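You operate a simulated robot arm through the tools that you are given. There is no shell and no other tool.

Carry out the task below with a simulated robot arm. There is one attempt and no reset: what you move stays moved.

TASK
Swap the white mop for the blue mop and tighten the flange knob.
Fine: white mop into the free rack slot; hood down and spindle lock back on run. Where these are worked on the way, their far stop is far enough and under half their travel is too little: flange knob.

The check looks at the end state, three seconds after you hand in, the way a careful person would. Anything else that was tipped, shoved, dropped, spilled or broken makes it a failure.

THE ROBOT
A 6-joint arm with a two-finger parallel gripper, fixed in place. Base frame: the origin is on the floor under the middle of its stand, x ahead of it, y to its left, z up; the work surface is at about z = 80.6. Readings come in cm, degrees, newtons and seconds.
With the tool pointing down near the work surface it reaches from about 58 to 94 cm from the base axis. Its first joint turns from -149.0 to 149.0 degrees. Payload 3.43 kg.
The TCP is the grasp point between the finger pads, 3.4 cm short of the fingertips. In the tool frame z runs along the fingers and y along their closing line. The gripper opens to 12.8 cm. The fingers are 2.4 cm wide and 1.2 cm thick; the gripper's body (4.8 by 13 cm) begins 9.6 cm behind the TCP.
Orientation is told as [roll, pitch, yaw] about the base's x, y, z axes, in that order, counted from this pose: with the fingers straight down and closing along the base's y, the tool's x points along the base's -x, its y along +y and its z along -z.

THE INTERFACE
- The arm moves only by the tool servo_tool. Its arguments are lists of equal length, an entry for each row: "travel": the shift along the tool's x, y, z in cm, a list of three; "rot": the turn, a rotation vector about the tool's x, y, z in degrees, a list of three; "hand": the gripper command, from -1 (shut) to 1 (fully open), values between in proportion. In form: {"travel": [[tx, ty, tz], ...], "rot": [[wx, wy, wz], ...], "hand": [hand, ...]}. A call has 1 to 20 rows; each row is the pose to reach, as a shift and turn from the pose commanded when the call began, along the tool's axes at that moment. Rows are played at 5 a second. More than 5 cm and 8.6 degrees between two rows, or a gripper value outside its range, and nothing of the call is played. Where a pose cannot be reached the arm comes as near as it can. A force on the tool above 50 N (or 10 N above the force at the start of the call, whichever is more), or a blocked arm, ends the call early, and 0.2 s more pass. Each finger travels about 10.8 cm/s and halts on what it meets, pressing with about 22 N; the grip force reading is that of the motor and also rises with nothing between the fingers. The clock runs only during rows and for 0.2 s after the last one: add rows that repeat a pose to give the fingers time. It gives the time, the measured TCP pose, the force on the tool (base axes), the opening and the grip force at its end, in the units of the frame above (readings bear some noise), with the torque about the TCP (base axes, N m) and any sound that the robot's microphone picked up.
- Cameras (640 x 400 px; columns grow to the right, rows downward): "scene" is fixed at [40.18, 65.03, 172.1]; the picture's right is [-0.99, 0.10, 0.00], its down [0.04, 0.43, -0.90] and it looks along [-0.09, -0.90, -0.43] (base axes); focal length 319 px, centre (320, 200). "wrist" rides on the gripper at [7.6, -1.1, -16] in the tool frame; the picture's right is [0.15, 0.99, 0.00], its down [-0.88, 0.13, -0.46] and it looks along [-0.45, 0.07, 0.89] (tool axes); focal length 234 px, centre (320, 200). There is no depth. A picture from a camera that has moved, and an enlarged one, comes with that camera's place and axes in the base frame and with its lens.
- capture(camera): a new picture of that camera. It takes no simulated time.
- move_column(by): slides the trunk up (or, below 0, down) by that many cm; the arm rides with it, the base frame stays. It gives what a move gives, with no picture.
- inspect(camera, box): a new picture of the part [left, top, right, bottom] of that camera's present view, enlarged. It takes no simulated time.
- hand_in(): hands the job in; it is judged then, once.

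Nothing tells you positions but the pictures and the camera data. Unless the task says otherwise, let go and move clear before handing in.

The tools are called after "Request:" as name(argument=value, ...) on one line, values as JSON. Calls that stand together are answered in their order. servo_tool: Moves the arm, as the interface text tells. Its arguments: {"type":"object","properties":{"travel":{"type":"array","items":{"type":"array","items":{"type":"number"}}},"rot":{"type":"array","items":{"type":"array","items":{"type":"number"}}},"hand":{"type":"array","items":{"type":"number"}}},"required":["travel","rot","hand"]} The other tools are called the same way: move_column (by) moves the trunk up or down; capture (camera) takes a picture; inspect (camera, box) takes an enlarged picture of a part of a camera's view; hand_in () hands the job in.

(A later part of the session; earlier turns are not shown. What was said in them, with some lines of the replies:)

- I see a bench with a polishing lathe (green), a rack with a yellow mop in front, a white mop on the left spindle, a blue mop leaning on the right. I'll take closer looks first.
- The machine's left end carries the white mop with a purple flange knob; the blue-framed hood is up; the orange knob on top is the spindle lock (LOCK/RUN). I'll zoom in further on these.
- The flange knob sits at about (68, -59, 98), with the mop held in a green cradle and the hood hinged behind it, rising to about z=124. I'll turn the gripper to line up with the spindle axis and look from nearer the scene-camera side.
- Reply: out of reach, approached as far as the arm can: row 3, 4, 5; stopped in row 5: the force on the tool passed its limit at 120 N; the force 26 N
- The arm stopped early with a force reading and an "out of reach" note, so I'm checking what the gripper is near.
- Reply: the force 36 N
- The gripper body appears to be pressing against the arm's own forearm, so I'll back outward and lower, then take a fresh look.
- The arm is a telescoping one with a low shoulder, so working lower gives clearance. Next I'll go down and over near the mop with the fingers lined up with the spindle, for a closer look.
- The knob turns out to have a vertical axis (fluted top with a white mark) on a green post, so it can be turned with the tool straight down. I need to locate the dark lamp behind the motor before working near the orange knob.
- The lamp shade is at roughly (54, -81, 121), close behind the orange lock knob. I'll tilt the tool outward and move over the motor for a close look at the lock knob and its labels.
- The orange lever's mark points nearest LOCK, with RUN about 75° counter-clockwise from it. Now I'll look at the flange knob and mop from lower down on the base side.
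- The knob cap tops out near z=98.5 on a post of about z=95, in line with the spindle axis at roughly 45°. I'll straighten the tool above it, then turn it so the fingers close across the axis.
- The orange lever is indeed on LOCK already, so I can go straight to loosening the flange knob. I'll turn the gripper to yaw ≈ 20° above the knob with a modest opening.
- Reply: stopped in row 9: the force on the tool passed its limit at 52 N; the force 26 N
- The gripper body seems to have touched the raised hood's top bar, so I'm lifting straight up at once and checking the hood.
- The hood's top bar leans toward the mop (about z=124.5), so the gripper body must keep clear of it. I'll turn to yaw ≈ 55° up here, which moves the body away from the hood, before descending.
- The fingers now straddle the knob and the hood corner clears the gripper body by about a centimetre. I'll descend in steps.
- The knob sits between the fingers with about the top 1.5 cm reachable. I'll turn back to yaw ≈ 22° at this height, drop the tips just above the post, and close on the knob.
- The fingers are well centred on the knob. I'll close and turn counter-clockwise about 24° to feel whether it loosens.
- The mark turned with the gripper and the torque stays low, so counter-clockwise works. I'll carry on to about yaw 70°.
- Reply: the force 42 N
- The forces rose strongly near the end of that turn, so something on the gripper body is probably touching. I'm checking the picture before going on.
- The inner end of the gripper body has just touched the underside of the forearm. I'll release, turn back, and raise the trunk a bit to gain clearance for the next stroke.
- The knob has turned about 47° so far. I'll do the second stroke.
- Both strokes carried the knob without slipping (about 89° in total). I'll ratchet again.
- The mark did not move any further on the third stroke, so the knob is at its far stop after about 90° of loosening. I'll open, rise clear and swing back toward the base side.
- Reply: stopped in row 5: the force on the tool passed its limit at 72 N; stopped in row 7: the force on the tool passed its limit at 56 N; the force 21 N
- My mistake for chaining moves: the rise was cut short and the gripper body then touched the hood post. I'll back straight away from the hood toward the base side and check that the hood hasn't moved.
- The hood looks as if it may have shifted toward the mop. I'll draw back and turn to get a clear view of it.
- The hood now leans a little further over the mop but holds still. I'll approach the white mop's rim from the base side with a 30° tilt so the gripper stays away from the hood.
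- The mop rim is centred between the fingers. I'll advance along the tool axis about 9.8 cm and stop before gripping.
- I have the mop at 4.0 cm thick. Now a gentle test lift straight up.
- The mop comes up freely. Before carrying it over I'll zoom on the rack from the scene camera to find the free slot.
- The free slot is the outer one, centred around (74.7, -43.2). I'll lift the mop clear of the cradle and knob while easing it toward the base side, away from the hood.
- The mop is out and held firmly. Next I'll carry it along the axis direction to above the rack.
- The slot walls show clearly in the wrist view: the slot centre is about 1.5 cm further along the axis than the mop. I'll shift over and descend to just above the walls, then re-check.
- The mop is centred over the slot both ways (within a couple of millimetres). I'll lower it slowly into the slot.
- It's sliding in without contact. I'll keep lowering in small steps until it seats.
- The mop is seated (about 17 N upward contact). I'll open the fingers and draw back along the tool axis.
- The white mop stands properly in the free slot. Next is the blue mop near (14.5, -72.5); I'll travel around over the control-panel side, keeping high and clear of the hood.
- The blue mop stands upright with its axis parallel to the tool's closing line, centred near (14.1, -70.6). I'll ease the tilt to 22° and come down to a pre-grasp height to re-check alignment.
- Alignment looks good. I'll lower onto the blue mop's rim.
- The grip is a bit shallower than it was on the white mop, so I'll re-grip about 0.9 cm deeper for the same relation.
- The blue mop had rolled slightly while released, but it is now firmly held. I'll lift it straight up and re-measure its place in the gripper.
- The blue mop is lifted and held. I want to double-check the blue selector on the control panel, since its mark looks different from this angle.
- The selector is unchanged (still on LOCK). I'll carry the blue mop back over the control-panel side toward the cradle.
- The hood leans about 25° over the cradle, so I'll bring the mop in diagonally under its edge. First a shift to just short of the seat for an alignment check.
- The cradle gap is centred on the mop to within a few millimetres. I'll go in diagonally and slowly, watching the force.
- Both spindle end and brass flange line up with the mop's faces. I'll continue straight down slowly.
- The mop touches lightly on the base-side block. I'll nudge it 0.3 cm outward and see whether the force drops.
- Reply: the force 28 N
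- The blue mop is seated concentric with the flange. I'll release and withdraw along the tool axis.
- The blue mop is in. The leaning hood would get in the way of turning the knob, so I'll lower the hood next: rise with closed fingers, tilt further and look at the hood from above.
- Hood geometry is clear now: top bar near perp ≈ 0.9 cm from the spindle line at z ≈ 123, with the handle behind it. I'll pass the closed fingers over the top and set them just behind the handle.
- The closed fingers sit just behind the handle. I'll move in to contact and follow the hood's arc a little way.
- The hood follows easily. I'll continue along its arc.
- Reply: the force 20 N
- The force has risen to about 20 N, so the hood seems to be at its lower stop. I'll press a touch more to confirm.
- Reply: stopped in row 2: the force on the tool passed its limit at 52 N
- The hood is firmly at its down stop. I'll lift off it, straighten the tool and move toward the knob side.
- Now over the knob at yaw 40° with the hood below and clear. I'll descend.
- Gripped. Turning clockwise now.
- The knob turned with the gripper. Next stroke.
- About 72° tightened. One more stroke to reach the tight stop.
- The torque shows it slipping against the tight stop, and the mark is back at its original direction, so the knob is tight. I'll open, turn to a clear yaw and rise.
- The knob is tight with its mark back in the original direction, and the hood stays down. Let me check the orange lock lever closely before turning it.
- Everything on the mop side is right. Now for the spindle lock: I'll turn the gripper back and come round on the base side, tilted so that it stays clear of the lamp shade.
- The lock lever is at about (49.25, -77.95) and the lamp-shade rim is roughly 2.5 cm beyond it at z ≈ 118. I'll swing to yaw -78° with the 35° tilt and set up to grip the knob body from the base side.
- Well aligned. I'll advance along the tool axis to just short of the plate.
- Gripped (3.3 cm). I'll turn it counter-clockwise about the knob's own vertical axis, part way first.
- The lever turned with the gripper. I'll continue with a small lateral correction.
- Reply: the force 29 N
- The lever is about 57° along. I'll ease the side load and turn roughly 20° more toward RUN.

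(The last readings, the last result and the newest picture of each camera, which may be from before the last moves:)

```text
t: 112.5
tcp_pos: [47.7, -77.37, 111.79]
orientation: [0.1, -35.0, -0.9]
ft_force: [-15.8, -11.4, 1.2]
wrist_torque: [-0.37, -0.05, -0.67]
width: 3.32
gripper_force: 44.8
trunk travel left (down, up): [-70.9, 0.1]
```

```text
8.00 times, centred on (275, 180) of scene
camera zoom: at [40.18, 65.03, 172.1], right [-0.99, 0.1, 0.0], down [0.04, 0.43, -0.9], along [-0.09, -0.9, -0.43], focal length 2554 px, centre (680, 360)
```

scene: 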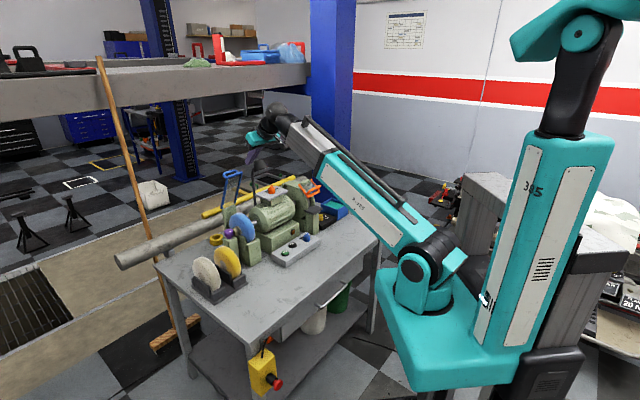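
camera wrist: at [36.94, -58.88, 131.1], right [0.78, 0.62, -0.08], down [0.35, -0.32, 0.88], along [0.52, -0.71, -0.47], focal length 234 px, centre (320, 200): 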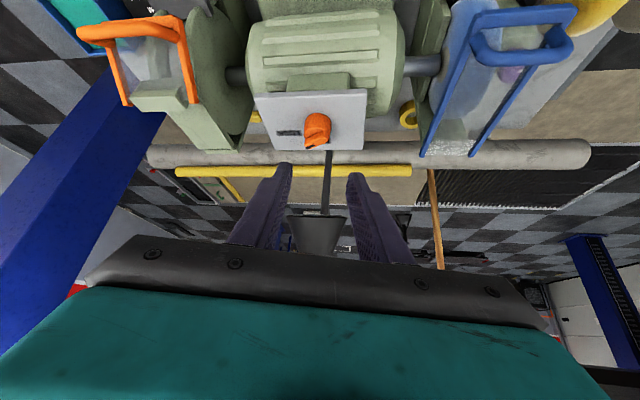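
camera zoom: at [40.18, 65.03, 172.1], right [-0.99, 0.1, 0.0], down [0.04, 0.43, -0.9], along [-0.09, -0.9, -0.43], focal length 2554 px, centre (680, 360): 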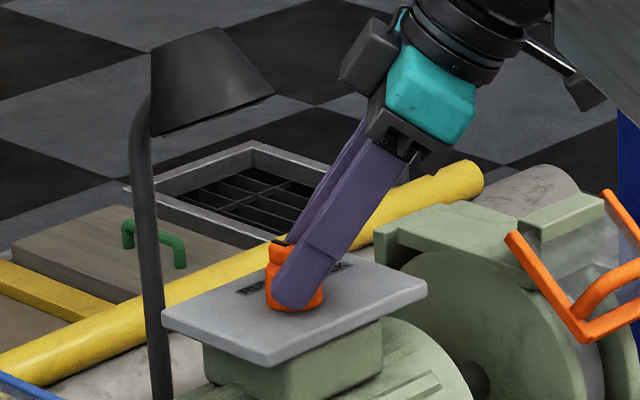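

The lever slipped in the fingers at the end, so it has reached the RUN stop. I'll open and back straight out along the tool axis to verify.

Request:
servo_tool(travel=[[0, 0, 0], [0, 0, 0], [0, 0, -2], [0, 0, -5], [0, 0, -9], [0, 0, -12], [0, 0, -12]], rot=[[0, 0, 0], [0, 0, 0], [0, 0, 0], [0, 0, 0], [0, 0, 0], [0, 0, 0], [0, 0, 0]], hand=[-0.22, -0.22, -0.22, -0.22, -0.22, -0.22, -0.22])

Request:
inspect(camera="wrist", box=[230, 60, 410, 240])

Request:
inspect(camera="scene", box=[250, 165, 300, 205])

```text
t: 114.1
tcp_pos: [41.06, -77.04, 121.95]
orientation: [0.1, -35.1, -1.0]
ft_force: [0.9, -0.2, -0.7]
wrist_torque: [0.01, 0.0, -0.01]
width: 4.99
gripper_force: 0.1
trunk travel left (down, up): [-70.9, 0.1]
```

```text
2.22 times, centred on (320, 150) of wrist
camera zoom: at [25.44, -77.92, 130.71], right [-0.1, 0.99, -0.08], down [0.46, 0.12, 0.88], along [0.88, 0.05, -0.47], focal length 520 px, centre (320, 311)
```

zoom: 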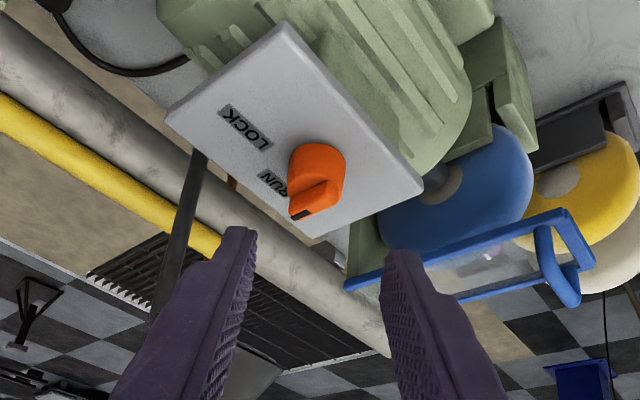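

```text
10.00 times, centred on (275, 185) of scene
camera zoom: at [40.18, 65.03, 172.1], right [-0.99, 0.1, 0.0], down [0.04, 0.43, -0.9], along [-0.09, -0.9, -0.43], focal length 3192 px, centre (770, 350)
```

zoom: 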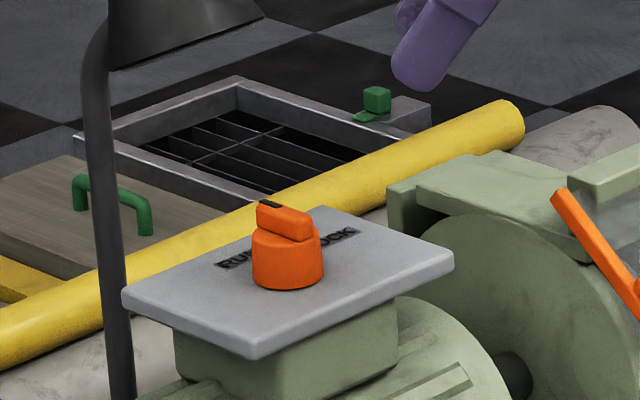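

The pointer now lies by the RUN label. To be sure it is on the stop and not just slipped, I'll re-grip and try turning it a little further.

Request:
servo_tool(travel=[[0, 0.6, 0.7], [0, 1.2, 1.4], [0, 1.88, 2.15], [0, 1.88, 2.15]], rot=[[3.6, 0, 5.2], [7.3, 0, 10.4], [10.9, 0, 15.56], [10.9, 0, 15.56]], hand=[-0.22, -0.22, -0.22, -0.22])

Request:
inspect(camera="wrist", box=[230, 60, 410, 240])

```text
t: 115.1
tcp_pos: [42.4, -75.32, 120.01]
orientation: [0.1, -35.1, -20.0]
ft_force: [-0.2, 0.1, 0.3]
wrist_torque: [0.01, 0.03, 0.01]
width: 5.0
gripper_force: 0.1
trunk travel left (down, up): [-70.9, 0.1]
```

```text
2.22 times, centred on (320, 150) of wrist
camera zoom: at [27.45, -71.13, 128.83], right [0.23, 0.97, -0.08], down [0.48, -0.04, 0.88], along [0.85, -0.24, -0.47], focal length 520 px, centre (320, 311)
```

zoom: 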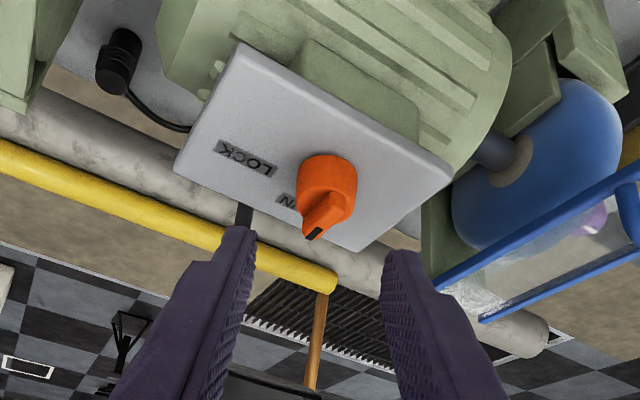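

Request:
servo_tool(travel=[[0, 0, 3], [0, 0, 6], [0, 0, 8.5], [0, 0, 9.8], [0, 0, 9.8], [0, 0, 9.8], [0, 0, 9.8]], rot=[[0, 0, 0], [0, 0, 0], [0, 0, 0], [0, 0, 0], [0, 0, 0], [0, 0, 0], [0, 0, 0]], hand=[-0.22, -0.22, -0.22, -0.22, -0.22, -1, -1])

Request:
inspect(camera="wrist", box=[230, 60, 410, 240])

```text
t: 116.7
tcp_pos: [47.72, -76.91, 111.76]
orientation: [0.3, -35.0, -19.9]
ft_force: [2.6, 6.9, -3.2]
wrist_torque: [0.07, -0.46, 0.12]
width: 3.31
gripper_force: 45.2
trunk travel left (down, up): [-70.9, 0.1]
```

```text
2.22 times, centred on (320, 150) of wrist
camera zoom: at [32.88, -72.88, 120.59], right [0.22, 0.97, -0.08], down [0.48, -0.04, 0.88], along [0.85, -0.23, -0.47], focal length 520 px, centre (320, 311)
```

zoom: 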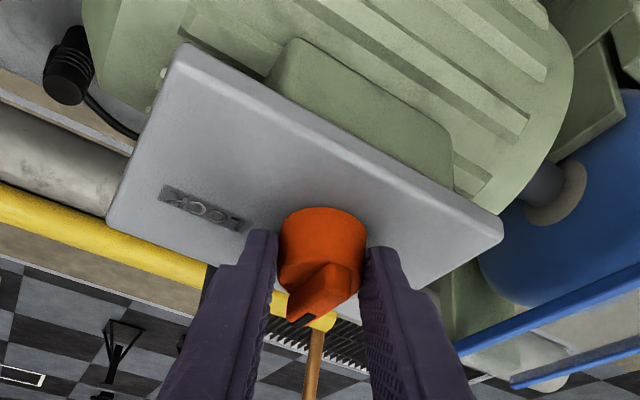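

Request:
servo_tool(travel=[[-0.01, -0.15, 0.01], [-0.02, -0.29, 0.02], [-0.02, -0.29, 0.02]], rot=[[-3.45, 0, -4.9], [-6.9, 0, -9.8], [-6.9, 0, -9.8]], hand=[-1, -1, -1])

Request:
inspect(camera="wrist", box=[230, 60, 410, 240])

```text
t: 117.5
tcp_pos: [47.8, -77.19, 111.79]
orientation: [0.2, -35.1, -7.9]
ft_force: [9.6, 11.7, -6.3]
wrist_torque: [0.64, -0.29, -0.58]
width: 3.27
gripper_force: 44.9
trunk travel left (down, up): [-70.9, 0.1]
```

```text
2.22 times, centred on (320, 150) of wrist
camera zoom: at [32.32, -76.35, 120.63], right [0.01, 1.0, -0.08], down [0.47, 0.06, 0.88], along [0.88, -0.05, -0.47], focal length 520 px, centre (320, 311)
```

zoom: 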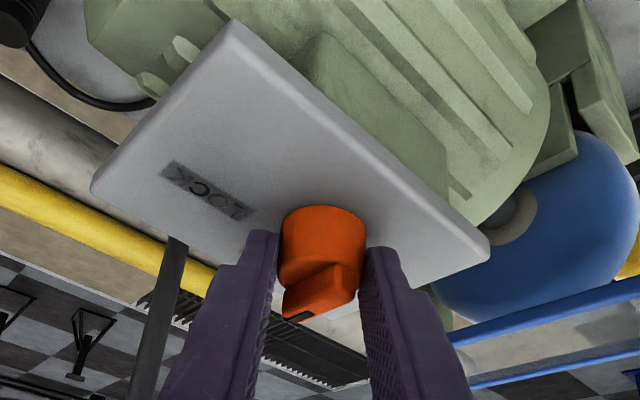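

It slips again without moving, so RUN is confirmed at its stop. I'll open, back out and move the arm clear.

Request:
servo_tool(travel=[[0, 0, 0], [0, 0, 0], [0, 0, -2], [0, 0, -5], [0, 0, -9], [-1, 0, -13], [-2, 0, -16], [-2, 0, -16]], rot=[[0, 0, 0], [0, 0, 0], [0, 0, 0], [0, 0, 0], [0, 0, 0], [0, 0, 0], [0, 0, 0], [0, 0, 0]], hand=[-0.22, -0.22, -0.22, -0.22, -0.22, -0.22, -0.22, -0.22])

Request:
capture(camera="scene")

Request:
inspect(camera="scene", box=[180, 160, 300, 310])

Request:
capture(camera="wrist")

```text
t: 119.3
tcp_pos: [40.1, -76.5, 126.06]
orientation: [0.2, -35.1, -7.9]
ft_force: [0.4, 0.5, 0.2]
wrist_torque: [0.01, -0.03, -0.02]
width: 4.97
gripper_force: 0.1
trunk travel left (down, up): [-70.9, 0.1]
```

```text
taken
```

scene: 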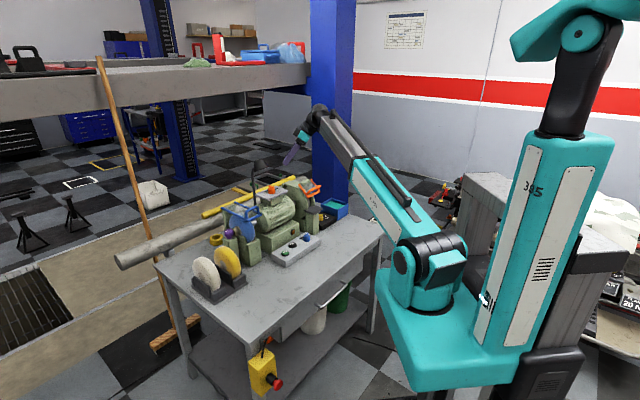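

```text
2.67 times, centred on (240, 235) of scene
camera zoom: at [40.18, 65.03, 172.1], right [-0.99, 0.1, 0.0], down [0.04, 0.43, -0.9], along [-0.09, -0.9, -0.43], focal length 851 px, centre (533, 107)
```

zoom: 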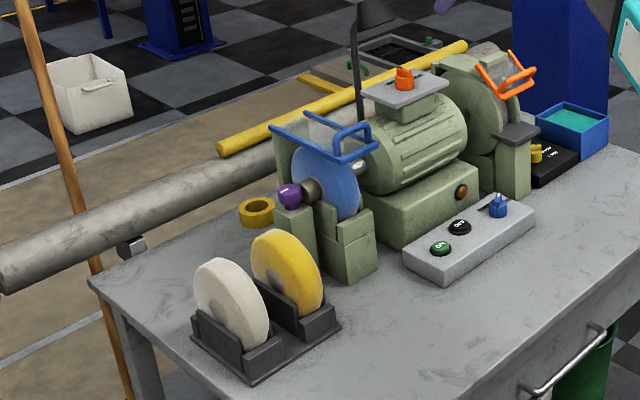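

```text
taken
camera wrist: at [24.58, -75.72, 134.9], right [0.02, 1.0, -0.08], down [0.47, 0.06, 0.88], along [0.88, -0.05, -0.47], focal length 234 px, centre (320, 200)
```

wrist: 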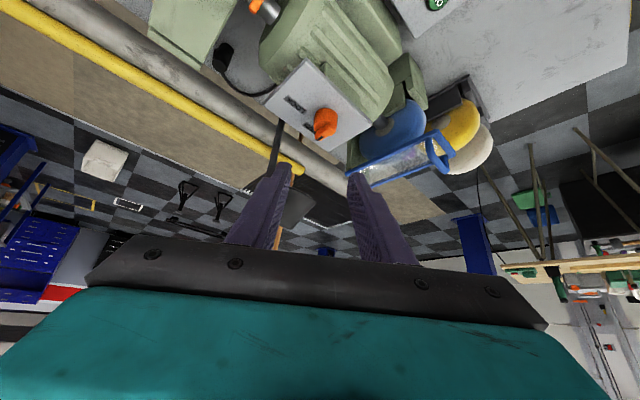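

Request:
inspect(camera="scene", box=[215, 185, 275, 250])

Request:
inspect(camera="scene", box=[185, 235, 265, 305])

Request:
inspect(camera="scene", box=[250, 165, 300, 205])

```text
6.15 times, centred on (245, 218) of scene
camera zoom: at [40.18, 65.03, 172.1], right [-0.99, 0.1, 0.0], down [0.04, 0.43, -0.9], along [-0.09, -0.9, -0.43], focal length 1964 px, centre (782, 92)
```

zoom: 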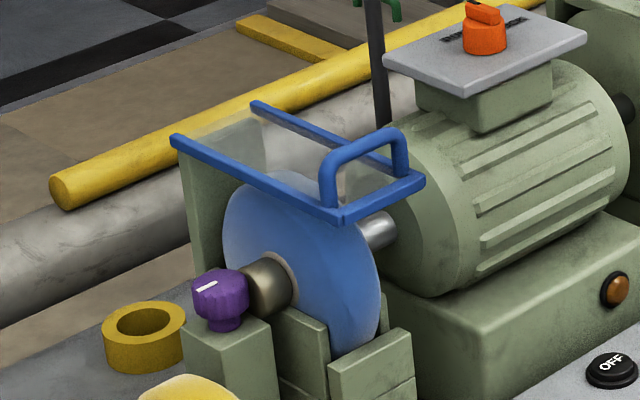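

```text
5.71 times, centred on (225, 270) of scene
camera zoom: at [40.18, 65.03, 172.1], right [-0.99, 0.1, 0.0], down [0.04, 0.43, -0.9], along [-0.09, -0.9, -0.43], focal length 1824 px, centre (863, -200)
```

zoom: 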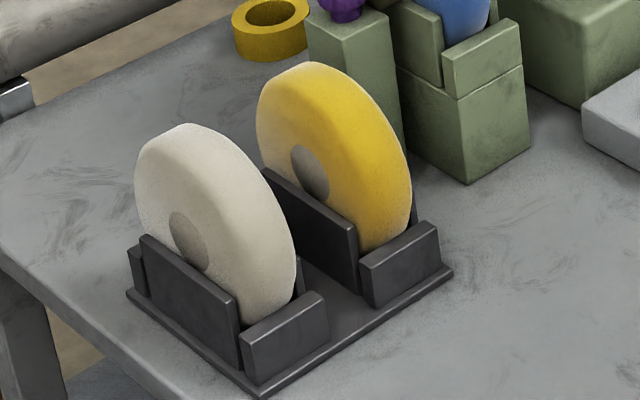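

```text
10.00 times, centred on (275, 185) of scene
camera zoom: at [40.18, 65.03, 172.1], right [-0.99, 0.1, 0.0], down [0.04, 0.43, -0.9], along [-0.09, -0.9, -0.43], focal length 3192 px, centre (770, 350)
```

zoom: 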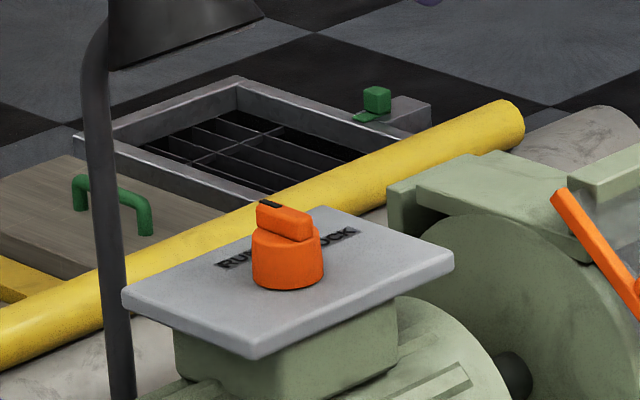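

All parts look right: the white mop is in the rack, the blue mop seated with the knob tight, the hood is horizontal and the lever is on RUN. I'll draw the arm a bit further away and then hand in.

Request:
servo_tool(travel=[[0, 0, -3], [0, 0, -6], [0, 0, -8], [0, 0, -8]], rot=[[0, 0, 0], [0, 0, 0], [0, 0, 0], [0, 0, 0]], hand=[-0.22, -0.22, -0.22, -0.22])

Request:
capture(camera="scene")

```text
t: 120.3
tcp_pos: [35.58, -75.84, 132.59]
orientation: [0.1, -35.0, -8.0]
ft_force: [-0.4, 0.6, -0.5]
wrist_torque: [0.0, -0.03, -0.02]
width: 4.97
gripper_force: 0.0
trunk travel left (down, up): [-70.9, 0.1]
```

```text
taken
```

scene: 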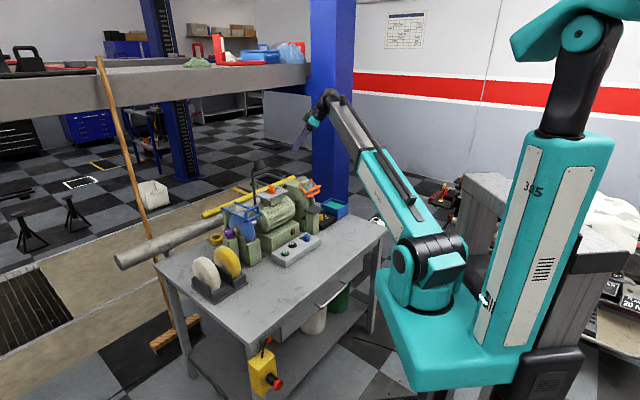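

The arm is clear, nothing is held, and the bench is as intended: white mop in the free slot, blue mop mounted and tightened, hood down, lock on RUN. I'm handing in.

Request:
hand_in()

```text
The job is handed in.
```

I swapped the mops and handed the job in; the check's verdict hasn't come back. At hand-in everything looked right in the pictures:

- **White mop:** it stands in the free rack slot next to the yellow one.
- **Blue mop:** it sits in the cradle in line with the spindle, against the flange.
- **Flange knob:** I loosened it about 90° to its far stop. After the swap I tightened it until it slipped in the fingers at the tight stop, and its mark is back where it started.
- **Hood:** it is down and horizontal; pressing harder didn't move it.
- **Spindle lock:** it was already on LOCK when I started. I turned it to RUN, and a second try turned it no further.

**Contacts on the way:** the gripper touched the raised hood twice. The first touch didn't move it; the second pushed it further over the mop, before I lowered it properly. The gripper also rubbed the robot's own forearm a few times and tripped the force limit. The blue mop rolled about 1.5 cm on the bench while I re-gripped it. I saw nothing tipped, dropped or out of place in the pictures afterwards.
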